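You operate a simulated robot arm through the tools that you are given. There is no shell and no other tool. Be economical: measure what you need, move in short steps, check, and stop when the job is done.

Carry out the task below with a simulated two-armed robot. There is one attempt and no reset: what you move stays moved.

JOB
Put the measuring cup in the rinse tank. Put the blue weight on the island top away in the returns tray. Take the grey box on the island top and put it away on the middle shelf of the bench shelves. Fetch the white pack from the left of the rack tray and set it on the middle shelf under the repair bench. Take the green brush and leave it on the top of the repair bench. Press the gear drier button three times. Close the drier drawer. Press the white button two times. Open the dehumidifier door, switch the dehumidifier switch off, then shut the door. Press the port test button three times. Stack the 42-44 cm seal box from the counter end on top of the 35-37 cm seal box. Push the stock drawer shut. The order is free. Set down upright: measuring cup, grey box.

It is judged by the outcome, as a careful person would: the job done as asked, and still so three seconds after it is handed in. It fails if anything else is knocked over, pushed out of place, dropped, spilled or broken. Lids that push on must go on centred and level and be pressed home; caps that screw on are set level and turned clockwise until they are tight.

ROBOT AND FRAMES
Two 7-joint arms with two-finger parallel grippers on one trunk, on a base that drives. Base frame: it is fixed to the floor where the robot stands at the start and does not move with it; the origin is under the middle of the robot, x ahead of it, y to its left, z up. Lengths are in mm, angles in degrees, forces in N, time in s.
The left shoulder is at the start at [60, 147, 543], the right one opposite. With the tool pointing down near the work surface each hand reaches from about 320 to 760 mm from the robot's upright axis, wherever it stands, measured 20 degrees to its own side. Places, roughly: blue weight [750, -250, 750]; dehumidifier door [3300, 0, 300]; dehumidifier switch [3400, 0, 300]; drier drawer [1200, 2900, 900]; gear drier button [-900, 2300, 700]; green brush (4x4x8 cm) [-1300, 900, 400]; grey box [500, 250, 1000]; measuring cup [750, 0, 1000]; middle shelf of the bench shelves [2800, 2500, 300]; middle shelf under the repair bench [-1200, 100, 400]; port test button [3800, -500, 900]; returns tray (26x33 cm) [160, 2820, 860]; rinse tank [-400, 2700, 700]; seal box [3750, -1000, 1000]; stock drawer [4200, -1900, 600]; top of the repair bench [-1100, 100, 900]; white button [3300, 500, 900]. Payload 3.43 kg a hand.
The TCP of each hand is the grasp point between the finger pads, 30 mm short of the fingertips. In the tool frame z runs along the fingers and y along their closing line. Largest opening 94 mm; finger width 28, thickness 10; the body of the gripper, 50 by 96 mm, starts 55 mm behind the TCP.
Orientation is told as [roll, pitch, yaw] about the base's x, y, z axes, in that order, counted from this pose: with the fingers straight down and closing along the base's y, the tool's x points along the base's -x, its y along +y and its z along -z.

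CONTROLS
- The arms move only by the tool move_arm. It takes "left_increments", "right_increments" or both (then of equal length, played together; a hand with none holds still); each is one flat list of numbers, 7 for each row, row after row: the shift along the tool's x, y, z in mm, then the turn, a rotation vector about the tool's x, y, z in rad, then the opening in per cent of the stroke, from 0 (shut) to 100 (fully open). In form: [dx, dy, dz, rx, ry, rz, fingers, dx, dy, dz, rx, ry, rz, fingers, ...]. A call has 1 to 12 rows; each row shifts and turns the commanded pose from where the row before left it, along the tool's axes as they then stand. Each row takes 0.2 s and may step no farther than 50 mm and 8.6 degrees from the row before; otherwise, or with a gripper value out of range, the whole call is refused. A pose out of reach is approached as far as the arm can. The call stops where the force on the tool passes 40 N (or 10 N more than at its start, if that is more) or the arm is blocked; 0.2 s more then pass. The fingers move at their own pace (about 72 mm/s each) and stop on an object; they squeeze with about 44 N. The grip force told is the motor's: it shows also when the fingers shut on nothing. Time passes only in rows, and 0.2 s behind the last, so rows that do not move let the fingers close. The reply holds the time, the measured pose of the TCP, the force on the tool along the base axes, the opening and the grip force, in the units named above and with some noise, with the torque about the TCP (base axes, N m) and any sound that the robot's microphone picked up.
- Cameras (640 x 400 px; columns grow to the right, rows downward): "scene" is now at [56.2, 34.5, 1194.4]; the picture's right is [0.38, -0.92, 0.00], its down [-0.38, -0.16, -0.91] and it looks along [0.84, 0.35, -0.41] (base axes); focal length 296 px, centre (320, 200). "left" rides on the left gripper at [76, -14, -102] in its tool frame; the picture's right is [0.18, 0.98, 0.00], its down [-0.75, 0.14, -0.64] and it looks along [-0.63, 0.12, 0.77] (tool axes); focal length 243 px, centre (320, 200). "right" rides on the right gripper at [76, 14, -102] in its tool frame; the picture's right is [-0.18, 0.98, 0.00], its down [-0.75, -0.14, -0.64] and it looks along [-0.63, -0.12, 0.77] (tool axes); focal length 243 px, centre (320, 200). There is no depth. A picture from a camera that has moved, and an enlarged one, comes with that camera's place and axes in the base frame and with its lens.
- capture(camera): a new picture of that camera. It takes no simulated time.
- raise_lower(by): slides the trunk up (or, below 0, down) by that many mm; the arms and the scene camera ride with it, the base frame stays. It gives what a move gives, with no picture.
- roll_base(legs): drives the robot by 1 to 6 legs, each [ahead, left, turn to the left] in mm, mm and degrees, along the robot's own axes; the way and the turn of a leg run together, so that a leg with both is an arc; at most 1500 mm and 180 degrees a leg. The arms and the cameras ride along, it lands a little off, and it stops where it bumps. It gives what a move gives.
- head_to(pan, tilt): turns the head with the scene camera to pan (to the left, within 86 degrees either way) and tilt (down, from -29 to 69), counted from straight ahead of the robot. It gives what a move gives.
- inspect(camera, box): a new picture of the part [left, top, right, bottom] of that camera's present view, enlarged. It takes no simulated time.
- close_job(): hands the job in; it is judged then, once.

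Work in short steps. Places have to be worked out from the pictures, the camera data and where the tool is seen: move nearer, look again, correct. Check each grasp and each placing, and mend what went wrong. You have 525 turns and 318 pictures in all, those below and enlarged ones among them. Open the grippers and draw the arms clear of the work before you hand the job in, unless the task says otherwise; then end with one line.

The tools are called after "Emit:" as a command line: name --argument value ..., lists and objects as JSON in quotes. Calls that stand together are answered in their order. move_arm: Moves the arms, as the interface text tells. Its arguments: {"type":"object","properties":{"left_increments":{"type":"array","items":{"type":"number"}},"right_increments":{"type":"array","items":{"type":"number"}}},"required":[]} The other tools are called the same way: raise_lower (by) slides the trunk up or down; roll_base (legs) drives the base; head_to (pan, tilt) turns the head that bears the scene camera; capture (camera) takes a picture; inspect (camera, box) takes an enlarged picture of a part of a camera's view; close_job () hands the job in.

At the start:

```text
time: 0.0
left_eef_pos: [281.1, 258.1, 1000.0]
left_tool_rot: [0.0, 0.0, 0.0]
left_wrist_force: [0.8, 0.7, 0.6]
left_wrist_torque: [0.02, 0.01, -0.01]
left_width: 94.1
left_grip_force: 0.1
right_eef_pos: [310.7, 12.5, 1001.0]
right_tool_rot: [0.3, -0.4, 0.0]
right_wrist_force: [0.3, 0.5, -0.4]
right_wrist_torque: [0.0, 0.02, 0.0]
right_width: 94.1
right_grip_force: 0.1
trunk travel left (down, up): [-250.0, 0.0]
robot x, y, heading: [-0.3, 1.8, 0.1]
head pan, tilt: [22.4, 24.4]
```

scene: 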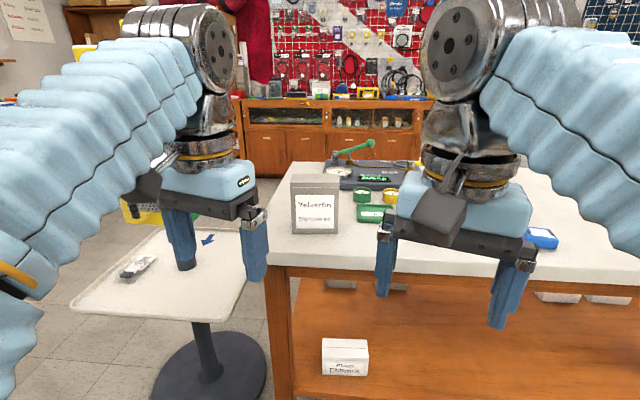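
right: 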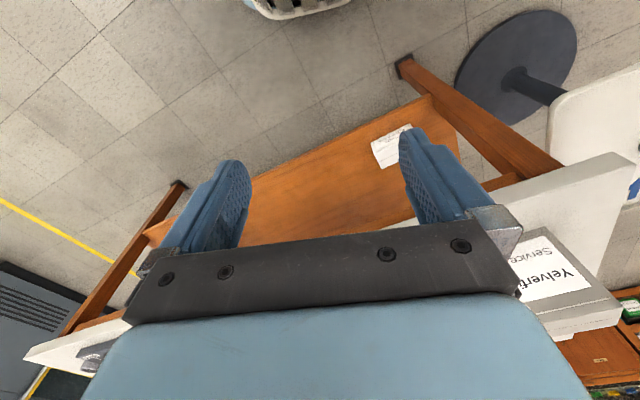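
left: 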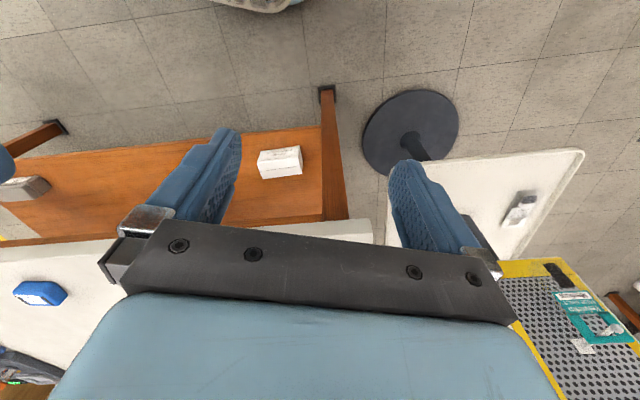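

I start by looking around: head to the right, to see the island top.

Emit:
head_to --pan -10 --tilt 35

Emit:
capture --camera "scene"

```text
time: 1.0
left_eef_pos: [280.0, 256.4, 999.5]
left_tool_rot: [0.0, 0.1, 0.0]
left_wrist_force: [-0.5, -0.1, 0.5]
left_wrist_torque: [0.03, -0.04, -0.02]
left_width: 93.9
left_grip_force: 0.1
right_eef_pos: [309.0, 14.6, 1000.0]
right_tool_rot: [0.3, -0.4, 0.0]
right_wrist_force: [0.0, -0.2, -0.1]
right_wrist_torque: [0.03, 0.02, 0.02]
right_width: 93.9
right_grip_force: 0.0
trunk travel left (down, up): [-250.0, 0.0]
robot x, y, heading: [-3.2, 0.2, -0.1]
head pan, tilt: [-10.0, 35.0]
```

```text
314 pictures are left
camera scene: at [57.6, -15.9, 1177.8], right [-0.17, -0.98, 0.0], down [-0.56, 0.1, -0.82], along [0.81, -0.14, -0.57], focal length 296 px, centre (320, 200)
```

scene: 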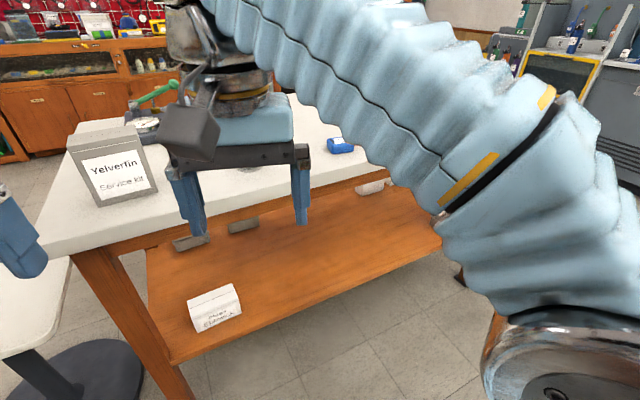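

Arms block the view; I back off a bit, then turn in place to survey.

Emit:
roll_base --legs '[[-250, 0, 0]]'

Emit:
head_to --pan 0 --tilt 25

Emit:
capture --camera "scene"

Emit:
head_to --pan 80 --tilt 20

Emit:
capture --camera "scene"

Emit:
head_to --pan -80 --tilt 20

Emit:
capture --camera "scene"

```text
time: 2.8
left_eef_pos: [27.0, 258.6, 999.0]
left_tool_rot: [0.0, -0.1, 0.1]
left_wrist_force: [0.3, 0.5, -0.2]
left_wrist_torque: [-0.02, 0.02, -0.03]
left_width: 94.0
left_grip_force: 0.1
right_eef_pos: [57.9, 14.6, 999.6]
right_tool_rot: [0.2, -0.5, 0.1]
right_wrist_force: [0.3, -0.2, -0.2]
right_wrist_torque: [0.01, -0.01, -0.02]
right_width: 94.1
right_grip_force: 0.0
trunk travel left (down, up): [-250.0, 0.0]
robot x, y, heading: [-255.2, -5.2, 0.2]
head pan, tilt: [-10.0, 35.0]
```

```text
time: 3.5
left_eef_pos: [25.9, 257.9, 999.8]
left_tool_rot: [-0.1, -0.1, 0.1]
left_wrist_force: [-0.3, -0.4, -0.1]
left_wrist_torque: [-0.01, -0.02, -0.01]
left_width: 94.2
left_grip_force: 0.0
right_eef_pos: [57.0, 14.1, 999.4]
right_tool_rot: [0.2, -0.4, 0.1]
right_wrist_force: [-0.1, 0.1, 0.0]
right_wrist_torque: [0.02, 0.0, 0.01]
right_width: 94.3
right_grip_force: 0.1
trunk travel left (down, up): [-250.0, 0.0]
robot x, y, heading: [-253.3, -4.0, 0.0]
head pan, tilt: [0.0, 25.0]
```

```text
313 pictures are left
camera scene: at [-190.5, -0.8, 1193.5], right [0.0, -1.0, 0.0], down [-0.42, 0.0, -0.91], along [0.91, 0.0, -0.42], focal length 296 px, centre (320, 200)
```

scene: 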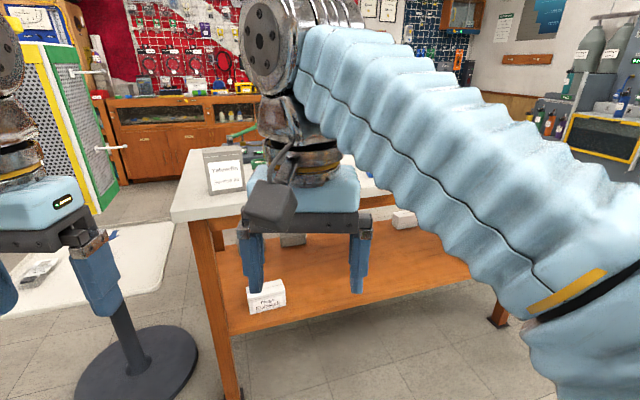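

```text
time: 5.1
left_eef_pos: [27.6, 258.8, 998.1]
left_tool_rot: [-0.1, 0.0, 0.1]
left_wrist_force: [-0.3, 0.3, -0.3]
left_wrist_torque: [-0.02, 0.0, 0.04]
left_width: 94.2
left_grip_force: 0.0
right_eef_pos: [57.7, 14.3, 1000.0]
right_tool_rot: [0.3, -0.5, 0.1]
right_wrist_force: [0.3, -0.5, -0.5]
right_wrist_torque: [0.01, -0.02, 0.02]
right_width: 94.1
right_grip_force: 0.0
trunk travel left (down, up): [-250.0, 0.0]
robot x, y, heading: [-252.6, -0.6, 0.2]
head pan, tilt: [80.0, 20.0]
```

```text
312 pictures are left
camera scene: at [-266.5, 90.9, 1201.6], right [0.98, -0.17, 0.0], down [-0.06, -0.34, -0.94], along [0.16, 0.93, -0.34], focal length 296 px, centre (320, 200)
```

scene: 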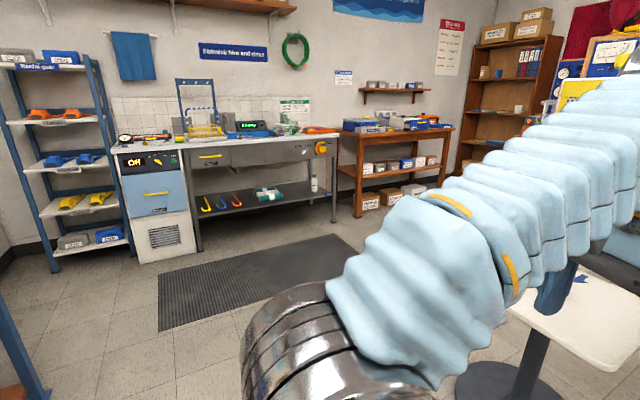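

```text
time: 7.5
left_eef_pos: [26.7, 258.3, 999.2]
left_tool_rot: [0.0, 0.0, 0.1]
left_wrist_force: [1.7, 0.2, 0.8]
left_wrist_torque: [0.02, -0.01, 0.04]
left_width: 94.1
left_grip_force: 0.1
right_eef_pos: [58.1, 14.7, 999.0]
right_tool_rot: [0.2, -0.4, 0.1]
right_wrist_force: [-0.2, -0.5, 0.9]
right_wrist_torque: [0.02, 0.0, 0.0]
right_width: 93.9
right_grip_force: 0.0
trunk travel left (down, up): [-250.0, 0.0]
robot x, y, heading: [-254.6, -1.0, 0.2]
head pan, tilt: [-80.0, 20.0]
```

```text
311 pictures are left
camera scene: at [-266.3, -92.5, 1201.6], right [-0.98, -0.18, 0.0], down [-0.06, 0.34, -0.94], along [0.16, -0.93, -0.34], focal length 296 px, centre (320, 200)
```

scene: 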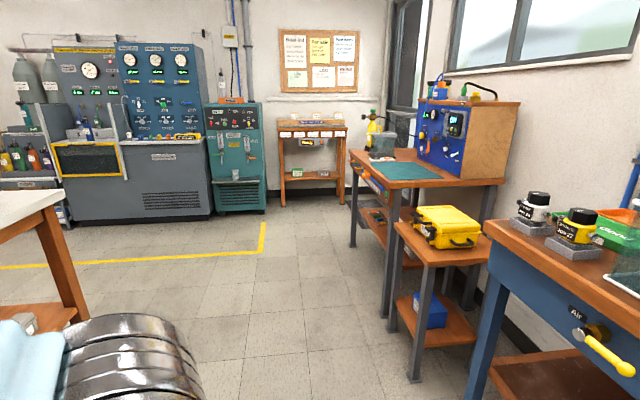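

Survey behind: turn 180 in place and look.

Emit:
roll_base --legs '[[0, 0, 180]]'

Emit:
head_to --pan 30 --tilt 25

Emit:
capture --camera "scene"

Emit:
head_to --pan -30 --tilt 25

Emit:
capture --camera "scene"

```text
time: 15.4
left_eef_pos: [-521.2, -270.2, 998.8]
left_tool_rot: [0.1, 0.0, -177.3]
left_wrist_force: [0.0, -0.8, 0.5]
left_wrist_torque: [0.02, -0.01, -0.03]
left_width: 94.2
left_grip_force: 0.2
right_eef_pos: [-564.1, -28.1, 999.7]
right_tool_rot: [0.3, -0.4, -177.4]
right_wrist_force: [-0.2, 0.1, -0.3]
right_wrist_torque: [-0.04, 0.01, 0.02]
right_width: 93.9
right_grip_force: 0.0
trunk travel left (down, up): [-250.0, 0.0]
robot x, y, heading: [-255.3, -0.3, -177.3]
head pan, tilt: [-80.0, 20.0]
```

```text
time: 17.2
left_eef_pos: [-522.9, -271.0, 999.3]
left_tool_rot: [0.0, 0.0, -177.4]
left_wrist_force: [0.1, -0.7, 0.3]
left_wrist_torque: [0.0, 0.01, 0.01]
left_width: 93.9
left_grip_force: 0.1
right_eef_pos: [-563.0, -28.1, 999.5]
right_tool_rot: [0.4, -0.4, -177.4]
right_wrist_force: [0.3, 0.0, 0.4]
right_wrist_torque: [-0.01, -0.02, 0.0]
right_width: 93.9
right_grip_force: 0.1
trunk travel left (down, up): [-250.0, 0.0]
robot x, y, heading: [-253.7, -4.7, -177.2]
head pan, tilt: [30.0, 25.0]
```

```text
310 pictures are left
camera scene: at [-300.5, -49.1, 1193.5], right [-0.54, 0.84, 0.0], down [0.36, 0.23, -0.91], along [-0.76, -0.49, -0.42], focal length 296 px, centre (320, 200)
```

scene: 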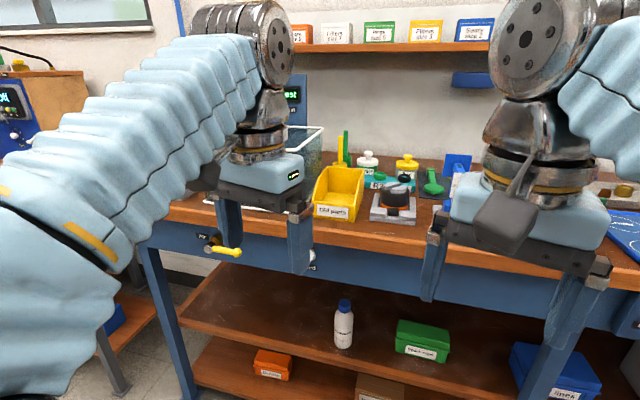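

```text
time: 18.6
left_eef_pos: [-522.5, -271.0, 998.6]
left_tool_rot: [0.0, 0.0, -177.4]
left_wrist_force: [-0.3, -0.5, 0.1]
left_wrist_torque: [0.0, 0.0, 0.01]
left_width: 93.9
left_grip_force: 0.1
right_eef_pos: [-563.2, -27.2, 1001.1]
right_tool_rot: [0.3, -0.4, -177.4]
right_wrist_force: [0.9, 0.0, 0.0]
right_wrist_torque: [0.0, 0.02, -0.02]
right_width: 94.2
right_grip_force: 0.1
trunk travel left (down, up): [-250.0, 0.0]
robot x, y, heading: [-254.1, -1.3, -177.3]
head pan, tilt: [-30.0, 25.0]
```

```text
309 pictures are left
camera scene: at [-304.6, 42.8, 1193.5], right [0.46, 0.89, 0.0], down [0.38, -0.19, -0.91], along [-0.8, 0.42, -0.42], focal length 296 px, centre (320, 200)
```

scene: 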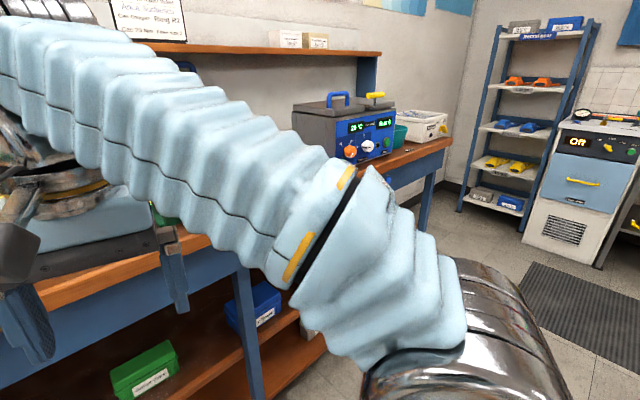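

I move along the repair bench to look at the green brush area near y=900.

Emit:
roll_base --legs '[[0, -900, -2.7]]'

Emit:
head_to --pan 0 --tilt 40

Emit:
capture --camera "scene"

```text
time: 23.3
left_eef_pos: [-557.8, 632.0, 999.7]
left_tool_rot: [0.0, 0.0, -179.1]
left_wrist_force: [0.0, -0.2, 0.1]
left_wrist_torque: [0.01, -0.01, 0.0]
left_width: 94.1
left_grip_force: 0.1
right_eef_pos: [-590.0, 874.6, 999.2]
right_tool_rot: [0.4, -0.4, -179.1]
right_wrist_force: [-0.3, 1.0, -0.3]
right_wrist_torque: [-0.02, -0.02, 0.02]
right_width: 94.0
right_grip_force: 0.0
trunk travel left (down, up): [-250.0, 0.0]
robot x, y, heading: [-280.2, 892.3, -179.1]
head pan, tilt: [-30.0, 25.0]
```

```text
time: 24.2
left_eef_pos: [-556.6, 632.0, 1000.4]
left_tool_rot: [0.0, -0.1, -179.1]
left_wrist_force: [0.2, -0.1, -0.4]
left_wrist_torque: [-0.02, -0.02, -0.01]
left_width: 93.8
left_grip_force: 0.1
right_eef_pos: [-590.8, 874.8, 999.5]
right_tool_rot: [0.3, -0.4, -179.0]
right_wrist_force: [0.8, -0.5, 0.7]
right_wrist_torque: [0.02, 0.0, 0.01]
right_width: 93.8
right_grip_force: 0.1
trunk travel left (down, up): [-250.0, 0.0]
robot x, y, heading: [-277.3, 893.2, -179.0]
head pan, tilt: [0.0, 40.0]
```

```text
308 pictures are left
camera scene: at [-335.0, 892.5, 1170.2], right [-0.01, 1.0, 0.0], down [0.64, 0.01, -0.77], along [-0.77, -0.01, -0.64], focal length 296 px, centre (320, 200)
```

scene: 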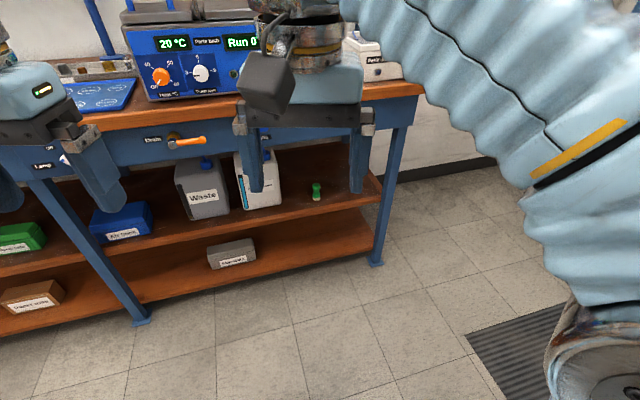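

Brush stands on the lower-left shelf area. I lower the trunk to triangulate shelf heights.

Emit:
raise_lower --by -250

Emit:
head_to --pan 0 --tilt 30

Emit:
capture --camera "scene"

```text
time: 26.8
left_eef_pos: [-557.8, 631.1, 750.3]
left_tool_rot: [0.0, 0.0, -179.0]
left_wrist_force: [-0.3, -0.6, -0.2]
left_wrist_torque: [-0.01, 0.02, 0.03]
left_width: 94.0
left_grip_force: 0.0
right_eef_pos: [-590.0, 875.6, 748.3]
right_tool_rot: [0.3, -0.5, -179.1]
right_wrist_force: [-0.6, 0.4, 0.1]
right_wrist_torque: [0.0, -0.01, -0.02]
right_width: 94.3
right_grip_force: 0.1
trunk travel left (down, up): [0.0, 250.0]
robot x, y, heading: [-278.2, 891.5, -179.2]
head pan, tilt: [0.0, 40.0]
```

```text
time: 27.5
left_eef_pos: [-557.1, 632.0, 748.3]
left_tool_rot: [0.0, 0.0, -179.1]
left_wrist_force: [-0.2, -0.2, -0.2]
left_wrist_torque: [-0.01, 0.02, 0.02]
left_width: 94.0
left_grip_force: 0.1
right_eef_pos: [-590.3, 875.3, 750.6]
right_tool_rot: [0.3, -0.4, -179.1]
right_wrist_force: [-0.2, -0.1, 0.7]
right_wrist_torque: [0.04, -0.01, -0.03]
right_width: 94.2
right_grip_force: 0.0
trunk travel left (down, up): [0.0, 250.0]
robot x, y, heading: [-281.8, 893.7, -179.2]
head pan, tilt: [0.0, 30.0]
```

```text
307 pictures are left
camera scene: at [-340.3, 892.3, 935.5], right [-0.02, 1.0, 0.0], down [0.5, 0.01, -0.87], along [-0.87, -0.01, -0.5], focal length 296 px, centre (320, 200)
```

scene: 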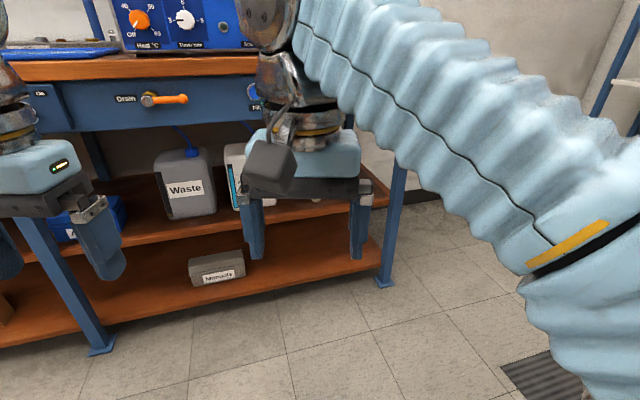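

Arms block the view; I spread the hands outward to clear it.

Emit:
move_arm --right_increments '[0, -45, 0, 0, 0, 0, 100, 0, -45, 0, 0, 0, 0, 100, 0, -45, 0, 0, 0, 0, 100, 0, -45, 0, 0, 0, 0, 100, 0, -45, 0, 0, 0, 0, 100, 0, -45, 0, 0, 0, 0, 100, 0, -45, 0, 0, 0, 0, 100, 0, -45, 0, 0, 0, 0, 100]' --left_increments '[0, 20, 0, 0, 0, 0, 100, 0, 20, 0, 0, 0, 0, 100, 0, 20, 0, 0, 0, 0, 100, 0, 20, 0, 0, 0, 0, 100, 0, 20, 0, 0, 0, 0, 100, 0, 20, 0, 0, 0, 0, 100, 0, 20, 0, 0, 0, 0, 100, 0, 20, 0, 0, 0, 0, 100]'

Emit:
capture --camera "scene"

```text
time: 29.3
left_eef_pos: [-554.5, 471.5, 750.2]
left_tool_rot: [0.0, -0.1, -179.1]
left_wrist_force: [0.5, -0.4, 0.7]
left_wrist_torque: [0.01, 0.0, -0.01]
left_width: 94.1
left_grip_force: 0.0
right_eef_pos: [-598.3, 1236.9, 749.6]
right_tool_rot: [0.2, -0.6, -179.1]
right_wrist_force: [0.5, -0.5, 1.0]
right_wrist_torque: [-0.01, -0.01, 0.02]
right_width: 94.1
right_grip_force: 0.1
trunk travel left (down, up): [0.0, 250.0]
robot x, y, heading: [-280.4, 896.1, -179.2]
head pan, tilt: [0.0, 30.0]
```

```text
306 pictures are left
camera scene: at [-340.1, 892.1, 935.6], right [-0.02, 1.0, 0.0], down [0.5, 0.01, -0.87], along [-0.87, -0.01, -0.5], focal length 296 px, centre (320, 200)
```

scene: 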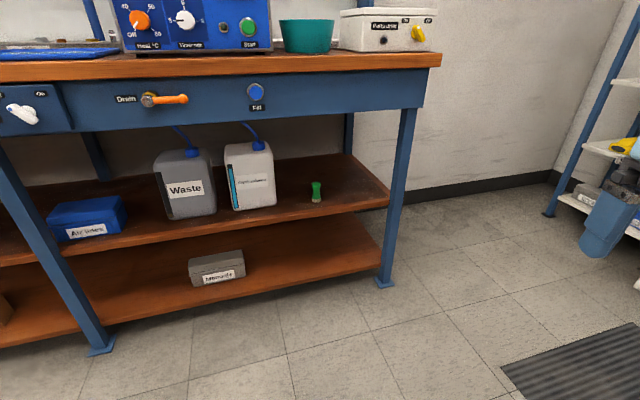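

Bench front is angled ~22° in the base frame; brush base about (-1225, 868, 413), about 60 mm in from the shelf edge. I drive to square up with it.

Emit:
roll_base --legs '[[170, -105, 0], [0, 0, 21.9]]'

Emit:
capture --camera "scene"

```text
time: 32.1
left_eef_pos: [-551.3, 502.0, 752.2]
left_tool_rot: [0.2, -0.2, -157.1]
left_wrist_force: [-0.2, 0.4, -0.5]
left_wrist_torque: [-0.01, -0.01, 0.01]
left_width: 94.0
left_grip_force: 0.1
right_eef_pos: [-876.3, 1196.5, 749.6]
right_tool_rot: [0.3, -0.4, -157.2]
right_wrist_force: [0.5, -0.3, 0.9]
right_wrist_torque: [0.01, 0.01, 0.0]
right_width: 93.8
right_grip_force: 0.1
trunk travel left (down, up): [0.0, 250.0]
robot x, y, heading: [-455.0, 995.8, -157.2]
head pan, tilt: [0.0, 30.0]
```

```text
305 pictures are left
camera scene: at [-509.1, 972.2, 935.6], right [-0.39, 0.92, 0.0], down [0.46, 0.19, -0.87], along [-0.8, -0.34, -0.5], focal length 296 px, centre (320, 200)
```

scene: 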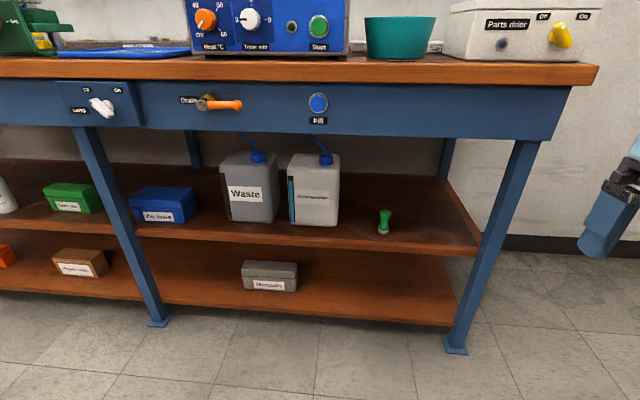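

Now square to the bench; brush in robot frame ≈ (770 ahead, −187, base z 413). I tilt the right hand 45° forward and bring it low.

Emit:
move_arm --right_increments '[0, 0, 0, 0, -0.131, 0, 100, 0, 0, 0, 0, -0.131, 0, 100, 0, 0, 0, 0, -0.131, 0, 100, 0, 0, 0, 0, -0.131, 0, 100, 0, 0, 0, 0, -0.131, 0, 100, 0, 0, 0, 0, -0.131, 0, 100, 11.8, 26.8, 37.7, 0, 0, 0, 100, 11.8, 26.8, 37.7, 0, 0, 0, 100, 11.8, 26.8, 37.7, 0, 0, 0, 100, 11.8, 26.8, 37.7, 0, 0, 0, 100, 11.8, 26.8, 37.7, 0, 0, 0, 100, 11.8, 26.8, 37.7, 0, 0, 0, 100]'

Emit:
capture --camera "scene"

```text
time: 34.7
left_eef_pos: [-550.7, 501.4, 751.4]
left_tool_rot: [0.0, -0.1, -157.2]
left_wrist_force: [-0.2, -0.2, 0.4]
left_wrist_torque: [-0.02, 0.02, -0.01]
left_width: 93.9
left_grip_force: 0.1
right_eef_pos: [-967.1, 933.8, 577.7]
right_tool_rot: [0.4, -45.5, -157.5]
right_wrist_force: [0.6, -0.2, -0.5]
right_wrist_torque: [-0.03, -0.01, 0.01]
right_width: 93.8
right_grip_force: 0.1
right hand out of reach, approached as far as the arm can: row 3, 4, 5, 6
trunk travel left (down, up): [0.0, 250.0]
robot x, y, heading: [-453.5, 996.5, -157.4]
head pan, tilt: [0.0, 30.0]
```

```text
304 pictures are left
camera scene: at [-509.0, 972.3, 935.6], right [-0.39, 0.92, 0.0], down [0.46, 0.19, -0.87], along [-0.8, -0.34, -0.5], focal length 296 px, centre (320, 200)
```

scene: 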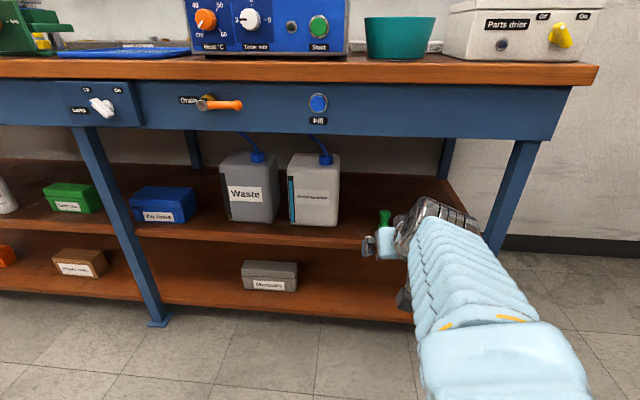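

Hand tilted as wanted. Drive 100 mm nearer and check from the hand camera.

Emit:
roll_base --legs '[[100, 0, 0]]'

Emit:
move_arm --right_increments '[0, -24, 0, 0, 0, 0, 100, 0, -24, 0, 0, 0, 0, 100, 0, 0, 0, 0, 0, 0, 100]'

Emit:
capture --camera "right"

Emit:
capture --camera "scene"

```text
time: 35.8
left_eef_pos: [-646.2, 462.4, 751.2]
left_tool_rot: [0.0, -0.1, -157.1]
left_wrist_force: [0.0, -0.6, -0.7]
left_wrist_torque: [0.0, 0.0, -0.03]
left_width: 93.9
left_grip_force: 0.1
right_eef_pos: [-1060.9, 892.9, 577.7]
right_tool_rot: [0.3, -45.5, -157.5]
right_wrist_force: [0.4, 0.3, 0.2]
right_wrist_torque: [-0.02, -0.02, 0.0]
right_width: 94.1
right_grip_force: 0.1
trunk travel left (down, up): [0.0, 250.0]
robot x, y, heading: [-545.2, 955.1, -157.2]
head pan, tilt: [0.0, 30.0]
```

```text
time: 36.6
left_eef_pos: [-644.5, 461.8, 750.6]
left_tool_rot: [0.0, -0.1, -157.1]
left_wrist_force: [0.4, -0.1, 0.5]
left_wrist_torque: [0.01, 0.02, 0.01]
left_width: 93.9
left_grip_force: 0.1
right_eef_pos: [-1079.3, 935.0, 575.6]
right_tool_rot: [0.4, -45.4, -157.4]
right_wrist_force: [0.2, 0.4, -0.3]
right_wrist_torque: [0.02, -0.01, -0.02]
right_width: 94.1
right_grip_force: 0.1
trunk travel left (down, up): [0.0, 250.0]
robot x, y, heading: [-551.5, 955.0, -157.4]
head pan, tilt: [0.0, 30.0]
```

```text
303 pictures are left
camera right: at [-957.4, 972.4, 593.0], right [0.26, -0.96, 0.14], down [-0.12, 0.11, 0.99], along [-0.96, -0.28, -0.09], focal length 243 px, centre (320, 200)
```

right: 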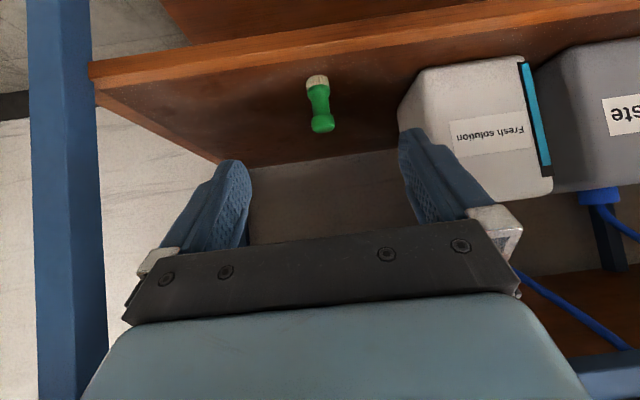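

```text
302 pictures are left
camera scene: at [-603.9, 932.1, 935.5], right [-0.39, 0.92, 0.0], down [0.46, 0.19, -0.87], along [-0.8, -0.34, -0.5], focal length 296 px, centre (320, 200)
```

scene: 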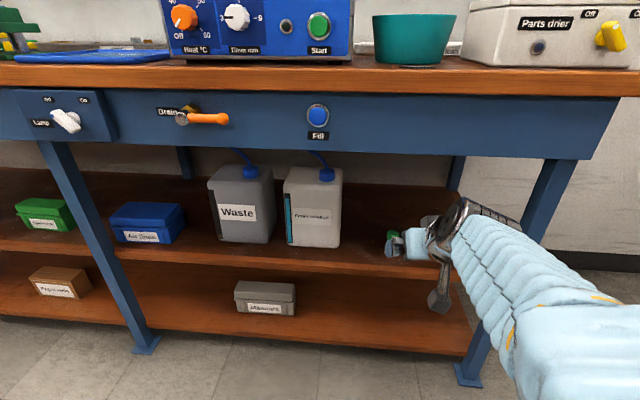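

Brush is laterally aligned (offset ≈4 mm), about 184 ahead and 130 below the TCP. I move halfway and re-look.

Emit:
move_arm --right_increments '[-19, 0, 19, 0, 0, 0, 100, -19, 0, 19, 0, 0, 0, 100, 0, 0, 45, 0, 0, 0, 100, 0, 0, 45, 0, 0, 0, 100, 0, 0, 0, 0, 0, 0, 100]'

Emit:
capture --camera "right"

```text
time: 37.8
left_eef_pos: [-645.6, 462.7, 750.9]
left_tool_rot: [0.0, -0.1, -157.1]
left_wrist_force: [-0.8, 0.7, 0.6]
left_wrist_torque: [-0.03, 0.0, 0.0]
left_width: 93.7
left_grip_force: 0.1
right_eef_pos: [-1188.2, 890.9, 515.8]
right_tool_rot: [0.4, -45.6, -157.4]
right_wrist_force: [0.4, -0.2, 0.7]
right_wrist_torque: [0.0, 0.0, 0.02]
right_width: 93.7
right_grip_force: 0.1
trunk travel left (down, up): [0.0, 250.0]
robot x, y, heading: [-545.9, 958.1, -156.9]
head pan, tilt: [0.0, 30.0]
```

```text
301 pictures are left
camera right: at [-1066.3, 926.3, 532.5], right [0.26, -0.96, 0.14], down [-0.12, 0.11, 0.99], along [-0.96, -0.28, -0.09], focal length 243 px, centre (320, 200)
```

right: 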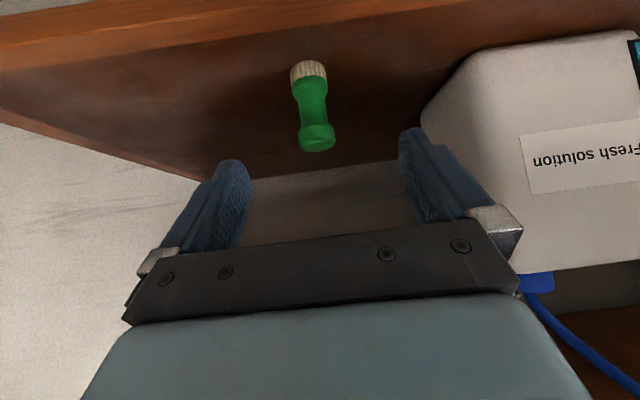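

Brush ≈ 80 ahead and 75 below, straight along the fingers. Advance 108 mm and close.

Emit:
move_arm --right_increments '[0, -1, 36, 0, 0, 0, 100, 0, -1, 36, 0, 0, 0, 100, 0, 0, 36, 0, 0, 0, 100, 0, 0, 0, 0, 0, 0, 100]'

Emit:
capture --camera "right"

```text
time: 38.8
left_eef_pos: [-645.2, 462.2, 751.0]
left_tool_rot: [0.0, -0.1, -157.1]
left_wrist_force: [0.5, 0.2, 0.2]
left_wrist_torque: [-0.03, 0.01, -0.04]
left_width: 94.1
left_grip_force: 0.1
right_eef_pos: [-1260.2, 867.0, 438.2]
right_tool_rot: [0.4, -45.4, -157.5]
right_wrist_force: [-0.2, 0.2, 0.3]
right_wrist_torque: [0.0, 0.02, -0.02]
right_width: 94.1
right_grip_force: 0.0
trunk travel left (down, up): [0.0, 250.0]
robot x, y, heading: [-547.7, 956.8, -157.2]
head pan, tilt: [0.0, 30.0]
```

```text
300 pictures are left
camera right: at [-1138.3, 903.5, 454.8], right [0.26, -0.96, 0.14], down [-0.12, 0.11, 0.99], along [-0.96, -0.28, -0.09], focal length 243 px, centre (320, 200)
```

right: 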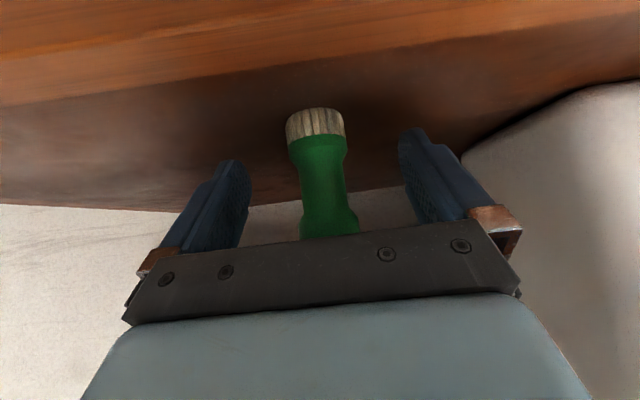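

Brush seems slightly beyond the pads; nudge 18 mm horizontally forward, then close.

Emit:
move_arm --right_increments '[-13, 0, 13, 0, 0, 0, 100, 0, 0, 0, 0, 0, 0, 0, 0, 0, 0, 0, 0, 0, 0, 0, 0, 0, 0, 0, 0, 0, 0, 0, 0, 0, 0, 0, 0, 0, 0, 0, 0, 0, 0, 0]'

Emit:
capture --camera "right"

```text
time: 40.2
left_eef_pos: [-645.9, 462.8, 751.4]
left_tool_rot: [0.0, -0.1, -157.2]
left_wrist_force: [-0.3, -0.3, 0.3]
left_wrist_torque: [0.0, 0.01, 0.03]
left_width: 93.9
left_grip_force: 0.0
right_eef_pos: [-1276.4, 859.8, 438.8]
right_tool_rot: [0.4, -45.5, -157.3]
right_wrist_force: [0.5, 0.7, 0.3]
right_wrist_torque: [-0.01, 0.06, -0.01]
right_width: 33.7
right_grip_force: 43.9
trunk travel left (down, up): [0.0, 250.0]
robot x, y, heading: [-547.8, 956.9, -156.9]
head pan, tilt: [0.0, 30.0]
```

```text
299 pictures are left
camera right: at [-1155.2, 895.6, 455.6], right [0.26, -0.96, 0.14], down [-0.12, 0.11, 0.99], along [-0.96, -0.28, -0.09], focal length 243 px, centre (320, 200)
```

right: 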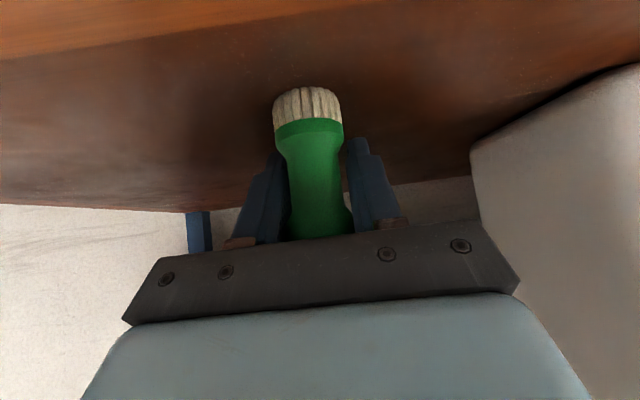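

Brush gripped. Lift 40 mm and withdraw horizontally.

Emit:
move_arm --right_increments '[-14, 0, -14, 0, 0, 0, 0, -14, 0, -14, 0, 0, 0, 0, 28, 0, -28, 0, 0, 0, 0, 28, 0, -28, 0, 0, 0, 0, 28, 0, -28, 0, 0, 0, 0, 28, 0, -28, 0, 0, 0, 0, 28, 0, -28, 0, 0, 0, 0, 28, 0, -28, 0, 0, 0, 0]'

Emit:
capture --camera "right"

```text
time: 42.0
left_eef_pos: [-645.5, 462.8, 750.5]
left_tool_rot: [0.1, -0.1, -157.1]
left_wrist_force: [0.7, 1.0, -0.6]
left_wrist_torque: [0.01, -0.03, 0.01]
left_width: 93.9
left_grip_force: 0.1
right_eef_pos: [-1056.2, 953.1, 477.5]
right_tool_rot: [0.5, -45.4, -157.5]
right_wrist_force: [-0.4, 0.0, -0.9]
right_wrist_torque: [-0.04, 0.01, 0.0]
right_width: 33.9
right_grip_force: 43.9
trunk travel left (down, up): [0.0, 250.0]
robot x, y, heading: [-549.9, 956.3, -157.0]
head pan, tilt: [0.0, 30.0]
```

```text
298 pictures are left
camera right: at [-934.6, 988.9, 493.8], right [0.26, -0.96, 0.14], down [-0.12, 0.11, 0.99], along [-0.96, -0.28, -0.09], focal length 243 px, centre (320, 200)
```

right: 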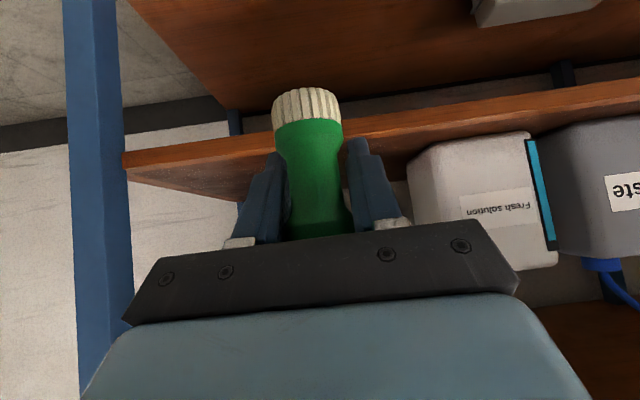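

Back off and raise the trunk fully, then look at the bench top.

Emit:
roll_base --legs '[[-150, 0, 0]]'

Emit:
raise_lower --by 250

Emit:
head_to --pan 10 --tilt 25

Emit:
capture --camera "scene"

```text
time: 43.4
left_eef_pos: [-502.0, 523.9, 751.2]
left_tool_rot: [0.1, -0.1, -157.3]
left_wrist_force: [-0.4, -0.4, 0.5]
left_wrist_torque: [0.0, -0.02, 0.02]
left_width: 94.1
left_grip_force: 0.0
right_eef_pos: [-910.9, 1013.3, 476.8]
right_tool_rot: [0.3, -45.5, -157.6]
right_wrist_force: [-0.2, 0.3, -0.4]
right_wrist_torque: [-0.03, 0.03, -0.01]
right_width: 33.8
right_grip_force: 44.2
trunk travel left (down, up): [0.0, 250.0]
robot x, y, heading: [-403.7, 1023.2, -157.3]
head pan, tilt: [0.0, 30.0]
```

```text
time: 46.0
left_eef_pos: [-500.8, 523.9, 1000.6]
left_tool_rot: [0.1, -0.1, -157.3]
left_wrist_force: [0.2, -0.1, 0.6]
left_wrist_torque: [0.02, 0.0, 0.04]
left_width: 93.9
left_grip_force: 0.0
right_eef_pos: [-911.7, 1015.1, 727.5]
right_tool_rot: [0.3, -45.4, -157.6]
right_wrist_force: [-0.6, 0.4, -1.2]
right_wrist_torque: [0.01, 0.02, 0.0]
right_width: 33.7
right_grip_force: 44.2
trunk travel left (down, up): [-250.0, 0.0]
robot x, y, heading: [-404.8, 1015.4, -157.2]
head pan, tilt: [0.0, 30.0]
```

```text
time: 46.7
left_eef_pos: [-501.0, 524.1, 1001.3]
left_tool_rot: [-0.1, -0.1, -157.3]
left_wrist_force: [0.4, 0.3, -0.3]
left_wrist_torque: [0.04, -0.01, -0.04]
left_width: 93.9
left_grip_force: 0.0
right_eef_pos: [-910.3, 1013.9, 727.6]
right_tool_rot: [0.4, -45.5, -157.6]
right_wrist_force: [-0.2, -0.1, -0.4]
right_wrist_torque: [0.02, 0.04, 0.01]
right_width: 33.6
right_grip_force: 43.9
trunk travel left (down, up): [-250.0, 0.0]
robot x, y, heading: [-403.6, 1016.9, -157.4]
head pan, tilt: [10.0, 25.0]
```

```text
297 pictures are left
camera scene: at [-452.5, 978.7, 1193.5], right [-0.54, 0.84, 0.0], down [0.36, 0.23, -0.91], along [-0.76, -0.49, -0.42], focal length 296 px, centre (320, 200)
```

scene: 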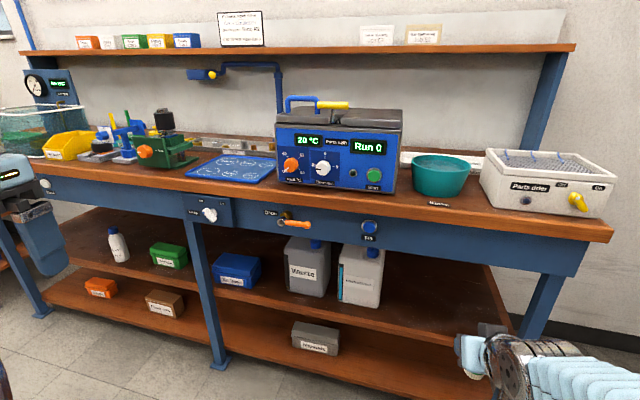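

Zoom in on the bench top to find a free spot.

Emit:
inspect --camera "scene" --box '[160, 110, 500, 240]'

Emit:
head_to --pan 40 --tilt 25

Emit:
capture --camera "scene"

```text
1.88 times, centred on (330, 175) of scene
camera zoom: at [-452.5, 978.7, 1193.5], right [-0.54, 0.84, 0.0], down [0.36, 0.23, -0.91], along [-0.76, -0.49, -0.42], focal length 557 px, centre (301, 247)
```

zoom: 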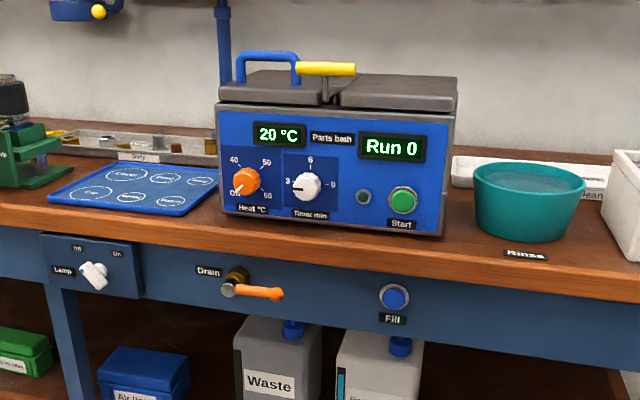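

```text
time: 47.7
left_eef_pos: [-500.2, 524.0, 1000.7]
left_tool_rot: [-0.1, -0.1, -157.3]
left_wrist_force: [0.0, -0.2, -1.3]
left_wrist_torque: [0.0, 0.02, 0.0]
left_width: 94.1
left_grip_force: 0.0
right_eef_pos: [-910.7, 1015.0, 726.9]
right_tool_rot: [0.4, -45.5, -157.6]
right_wrist_force: [0.5, 0.1, -0.8]
right_wrist_torque: [-0.02, 0.03, 0.05]
right_width: 34.0
right_grip_force: 44.1
trunk travel left (down, up): [-250.0, 0.0]
robot x, y, heading: [-404.7, 1017.1, -157.2]
head pan, tilt: [40.0, 25.0]
```

```text
295 pictures are left
camera scene: at [-417.2, 946.6, 1193.5], right [-0.89, 0.46, 0.0], down [0.19, 0.38, -0.91], along [-0.42, -0.81, -0.42], focal length 296 px, centre (320, 200)
```

scene: 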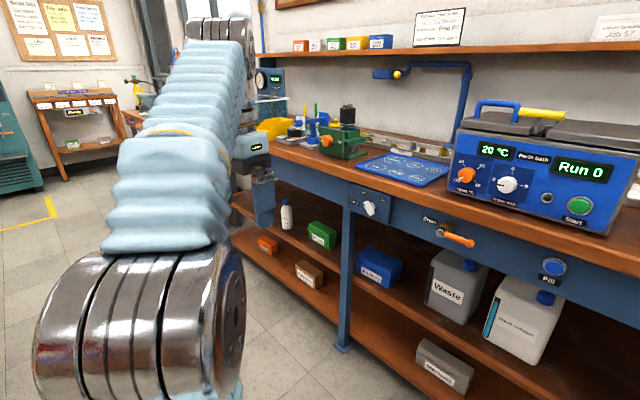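

Free strip ~120 mm deep in front of the bath. I'll set the brush at about (-1091, 746). Raise the hand first (keeping the 45° tilt, brush upright).

Emit:
move_arm --right_increments '[-29, 18, -29, 0, 0, 0, 0, -29, 18, -29, 0, 0, 0, 0, -29, 18, -29, 0, 0, 0, 0, -29, 18, -29, 0, 0, 0, 0, -29, 18, -29, 0, 0, 0, 0, -29, 18, -29, 0, 0, 0, 0, -29, 18, -29, 0, 0, 0, 0, 0, 26, 0, 0, 0, 0, 0, 0, 26, 0, 0, 0, 0, 0]'

Emit:
head_to --pan 0 --tilt 35

Emit:
capture --camera "scene"

```text
time: 49.7
left_eef_pos: [-500.8, 522.8, 1002.7]
left_tool_rot: [0.0, 0.0, -157.3]
left_wrist_force: [-0.1, 0.2, 0.2]
left_wrist_torque: [-0.03, 0.0, 0.02]
left_width: 94.0
left_grip_force: 0.1
right_eef_pos: [-842.6, 851.8, 1014.6]
right_tool_rot: [0.4, -45.5, -157.5]
right_wrist_force: [0.1, 1.0, -1.5]
right_wrist_torque: [0.0, -0.02, -0.03]
right_width: 33.6
right_grip_force: 44.2
trunk travel left (down, up): [-250.0, 0.0]
robot x, y, heading: [-405.9, 1018.2, -157.3]
head pan, tilt: [40.0, 25.0]
```

```text
time: 50.8
left_eef_pos: [-501.2, 524.3, 1001.9]
left_tool_rot: [0.0, -0.1, -157.3]
left_wrist_force: [0.6, -0.4, 0.5]
left_wrist_torque: [0.0, -0.01, -0.01]
left_width: 93.9
left_grip_force: 0.1
right_eef_pos: [-842.7, 851.0, 1014.6]
right_tool_rot: [0.5, -45.4, -157.6]
right_wrist_force: [0.0, -0.6, -1.3]
right_wrist_torque: [-0.02, 0.03, 0.01]
right_width: 33.8
right_grip_force: 43.8
trunk travel left (down, up): [-250.0, 0.0]
robot x, y, heading: [-401.7, 1018.0, -157.3]
head pan, tilt: [0.0, 35.0]
```

```text
294 pictures are left
camera scene: at [-456.2, 994.3, 1177.8], right [-0.39, 0.92, 0.0], down [0.53, 0.22, -0.82], along [-0.76, -0.32, -0.57], focal length 296 px, centre (320, 200)
```

scene: 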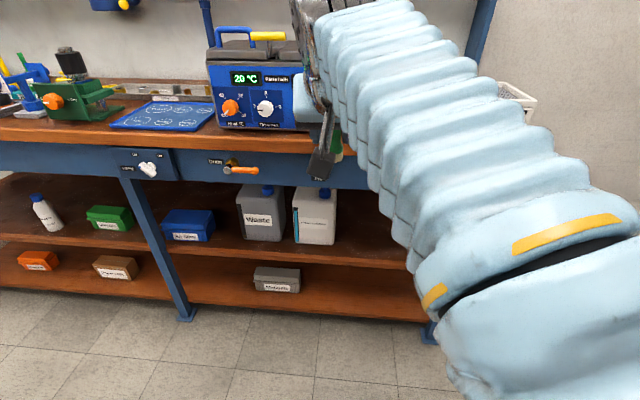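

Drive 110 forward, then check from the right camera.

Emit:
roll_base --legs '[[110, 0, 0]]'

Emit:
capture --camera "right"

```text
time: 52.0
left_eef_pos: [-606.5, 480.5, 1001.2]
left_tool_rot: [0.0, -0.2, -157.1]
left_wrist_force: [0.0, -0.3, -0.3]
left_wrist_torque: [0.01, 0.0, 0.01]
left_width: 94.0
left_grip_force: 0.0
right_eef_pos: [-947.3, 806.0, 1014.6]
right_tool_rot: [0.5, -45.5, -157.6]
right_wrist_force: [0.3, 0.6, -1.0]
right_wrist_torque: [0.01, 0.05, -0.02]
right_width: 33.4
right_grip_force: 43.9
trunk travel left (down, up): [-250.0, 0.0]
robot x, y, heading: [-505.3, 972.9, -157.3]
head pan, tilt: [0.0, 35.0]
```

```text
293 pictures are left
camera right: at [-825.2, 843.4, 1030.9], right [0.26, -0.96, 0.14], down [-0.12, 0.11, 0.99], along [-0.96, -0.27, -0.09], focal length 243 px, centre (320, 200)
```

right: 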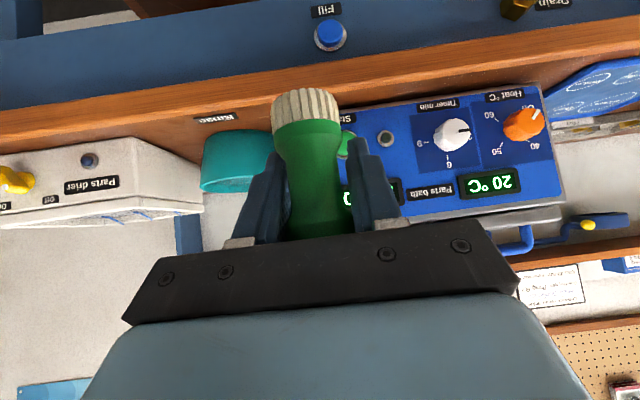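

Strip spans roughly 120–200 mm ahead of the TCP line; go 158 forward then check before lowering.

Emit:
move_arm --right_increments '[-28, 0, 28, 0, 0, 0, 0, -28, 0, 28, 0, 0, 0, 0, -28, 0, 28, 0, 0, 0, 0, -28, 0, 28, 0, 0, 0, 0, 21, 0, 21, 0, 0, 0, 0, 0, 0, 0, 0, 0, 0, 0]'

Emit:
capture --camera "right"

```text
time: 53.0
left_eef_pos: [-605.0, 480.6, 1001.3]
left_tool_rot: [0.1, -0.2, -157.2]
left_wrist_force: [-0.6, 0.3, 0.1]
left_wrist_torque: [-0.01, 0.04, -0.01]
left_width: 93.8
left_grip_force: 0.1
right_eef_pos: [-1083.7, 746.7, 1015.7]
right_tool_rot: [0.5, -44.9, -157.3]
right_wrist_force: [10.0, 7.4, 0.3]
right_wrist_torque: [-0.03, -0.11, 0.14]
right_width: 33.7
right_grip_force: 44.7
trunk travel left (down, up): [-250.0, 0.0]
robot x, y, heading: [-505.6, 975.0, -157.0]
head pan, tilt: [0.0, 35.0]
stopped in row 5 (right hand): the force on the tool passed its limit at 73 N (the readings are from after the stop); the commanded pose is now the measured one
```

```text
292 pictures are left
camera right: at [-962.4, 783.6, 1033.3], right [0.26, -0.96, 0.14], down [-0.13, 0.1, 0.99], along [-0.96, -0.28, -0.1], focal length 243 px, centre (320, 200)
```

right: 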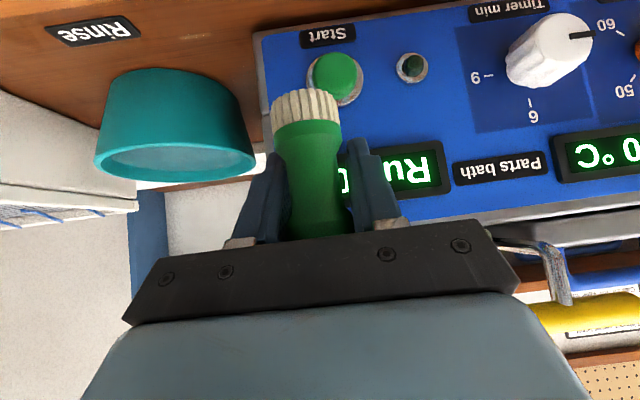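

Contact with the bath front. Back off 60 mm and check the bath.

Emit:
move_arm --right_increments '[21, 0, -21, 0, 0, 0, 0, 21, 0, -21, 0, 0, 0, 0, 0, 0, 0, 0, 0, 0, 0]'

Emit:
head_to --pan 0 --tilt 20

Emit:
capture --camera "right"

Emit:
capture --camera "scene"

```text
time: 53.8
left_eef_pos: [-606.0, 479.0, 999.9]
left_tool_rot: [-0.1, -0.1, -157.1]
left_wrist_force: [0.1, 0.3, -0.4]
left_wrist_torque: [-0.03, 0.01, 0.01]
left_width: 94.0
left_grip_force: 0.1
right_eef_pos: [-1031.4, 769.1, 1015.1]
right_tool_rot: [0.4, -44.9, -157.3]
right_wrist_force: [-0.8, 0.0, -0.2]
right_wrist_torque: [-0.05, 0.02, 0.02]
right_width: 33.9
right_grip_force: 44.2
trunk travel left (down, up): [-250.0, 0.0]
robot x, y, heading: [-510.1, 976.4, -157.2]
head pan, tilt: [0.0, 35.0]
```

```text
time: 54.6
left_eef_pos: [-606.1, 480.2, 1001.0]
left_tool_rot: [0.0, -0.1, -157.3]
left_wrist_force: [-0.1, -0.9, 1.0]
left_wrist_torque: [0.02, 0.02, -0.01]
left_width: 94.2
left_grip_force: 0.1
right_eef_pos: [-1032.3, 769.3, 1017.0]
right_tool_rot: [0.4, -44.9, -157.3]
right_wrist_force: [0.6, -0.2, -1.3]
right_wrist_torque: [-0.01, 0.03, 0.01]
right_width: 33.7
right_grip_force: 43.8
trunk travel left (down, up): [-250.0, 0.0]
robot x, y, heading: [-510.6, 973.5, -157.1]
head pan, tilt: [0.0, 20.0]
```

```text
291 pictures are left
camera right: at [-910.4, 805.0, 1034.4], right [0.26, -0.96, 0.13], down [-0.13, 0.1, 0.99], along [-0.96, -0.28, -0.1], focal length 243 px, centre (320, 200)
```

right: 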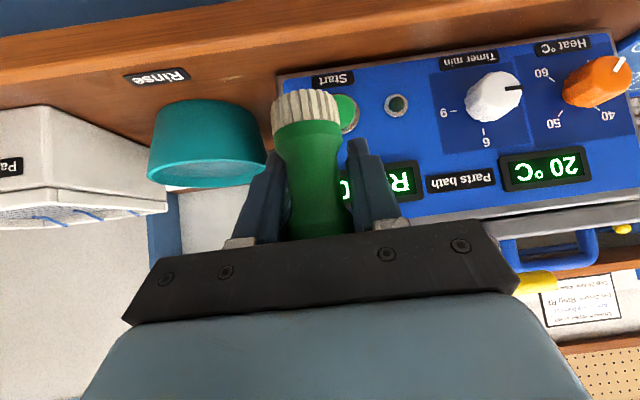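

```text
290 pictures are left
camera scene: at [-565.7, 948.4, 1201.5], right [-0.39, 0.92, 0.0], down [0.32, 0.13, -0.94], along [-0.87, -0.36, -0.34], focal length 296 px, centre (320, 200)
```

scene: 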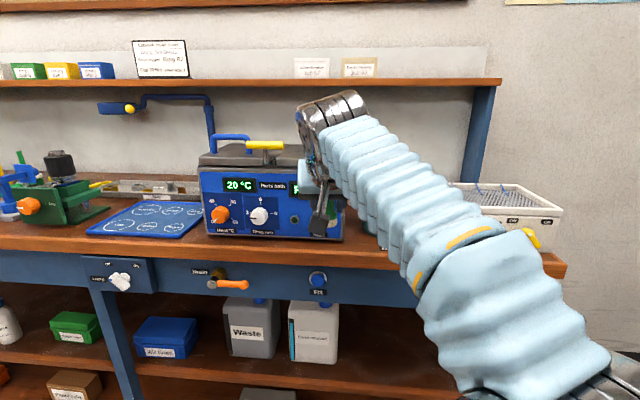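

Zoom in on the area in front of the bowl.

Emit:
inspect --camera "right" --box '[80, 0, 400, 200]'

```text
2.00 times, centred on (240, 100) of right
camera zoom: at [-910.4, 805.0, 1034.4], right [0.26, -0.96, 0.13], down [-0.13, 0.1, 0.99], along [-0.96, -0.28, -0.1], focal length 485 px, centre (480, 400)
```

zoom: 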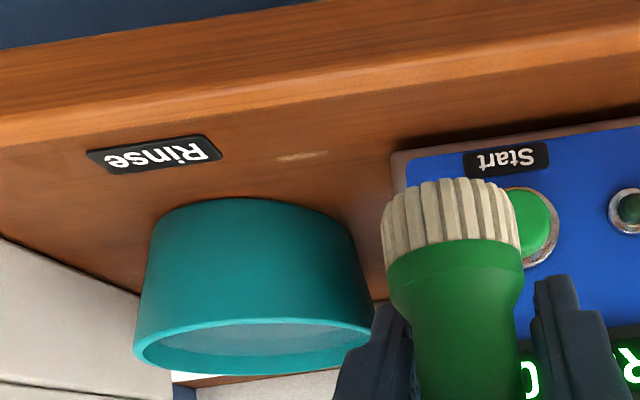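

Zoom on the left part of the bench top to find a roomier spot.

Emit:
head_to --pan 35 --tilt 25

Emit:
inspect --camera "scene" --box '[200, 80, 520, 280]'

```text
time: 55.6
left_eef_pos: [-604.3, 479.5, 999.7]
left_tool_rot: [0.0, -0.1, -157.3]
left_wrist_force: [0.1, 0.0, 0.0]
left_wrist_torque: [-0.01, 0.0, 0.0]
left_width: 93.9
left_grip_force: 0.1
right_eef_pos: [-1032.7, 768.5, 1015.0]
right_tool_rot: [0.4, -44.9, -157.3]
right_wrist_force: [0.0, 1.1, -1.1]
right_wrist_torque: [-0.01, -0.01, -0.03]
right_width: 33.6
right_grip_force: 44.0
trunk travel left (down, up): [-250.0, 0.0]
robot x, y, heading: [-508.5, 971.1, -157.3]
head pan, tilt: [35.0, 25.0]
```

```text
2.00 times, centred on (360, 180) of scene
camera zoom: at [-529.1, 906.5, 1193.5], right [-0.85, 0.53, 0.0], down [0.23, 0.36, -0.91], along [-0.48, -0.77, -0.42], focal length 592 px, centre (240, 240)
```

zoom: 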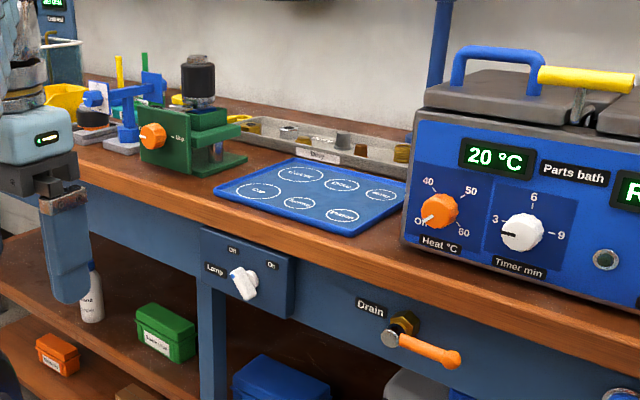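

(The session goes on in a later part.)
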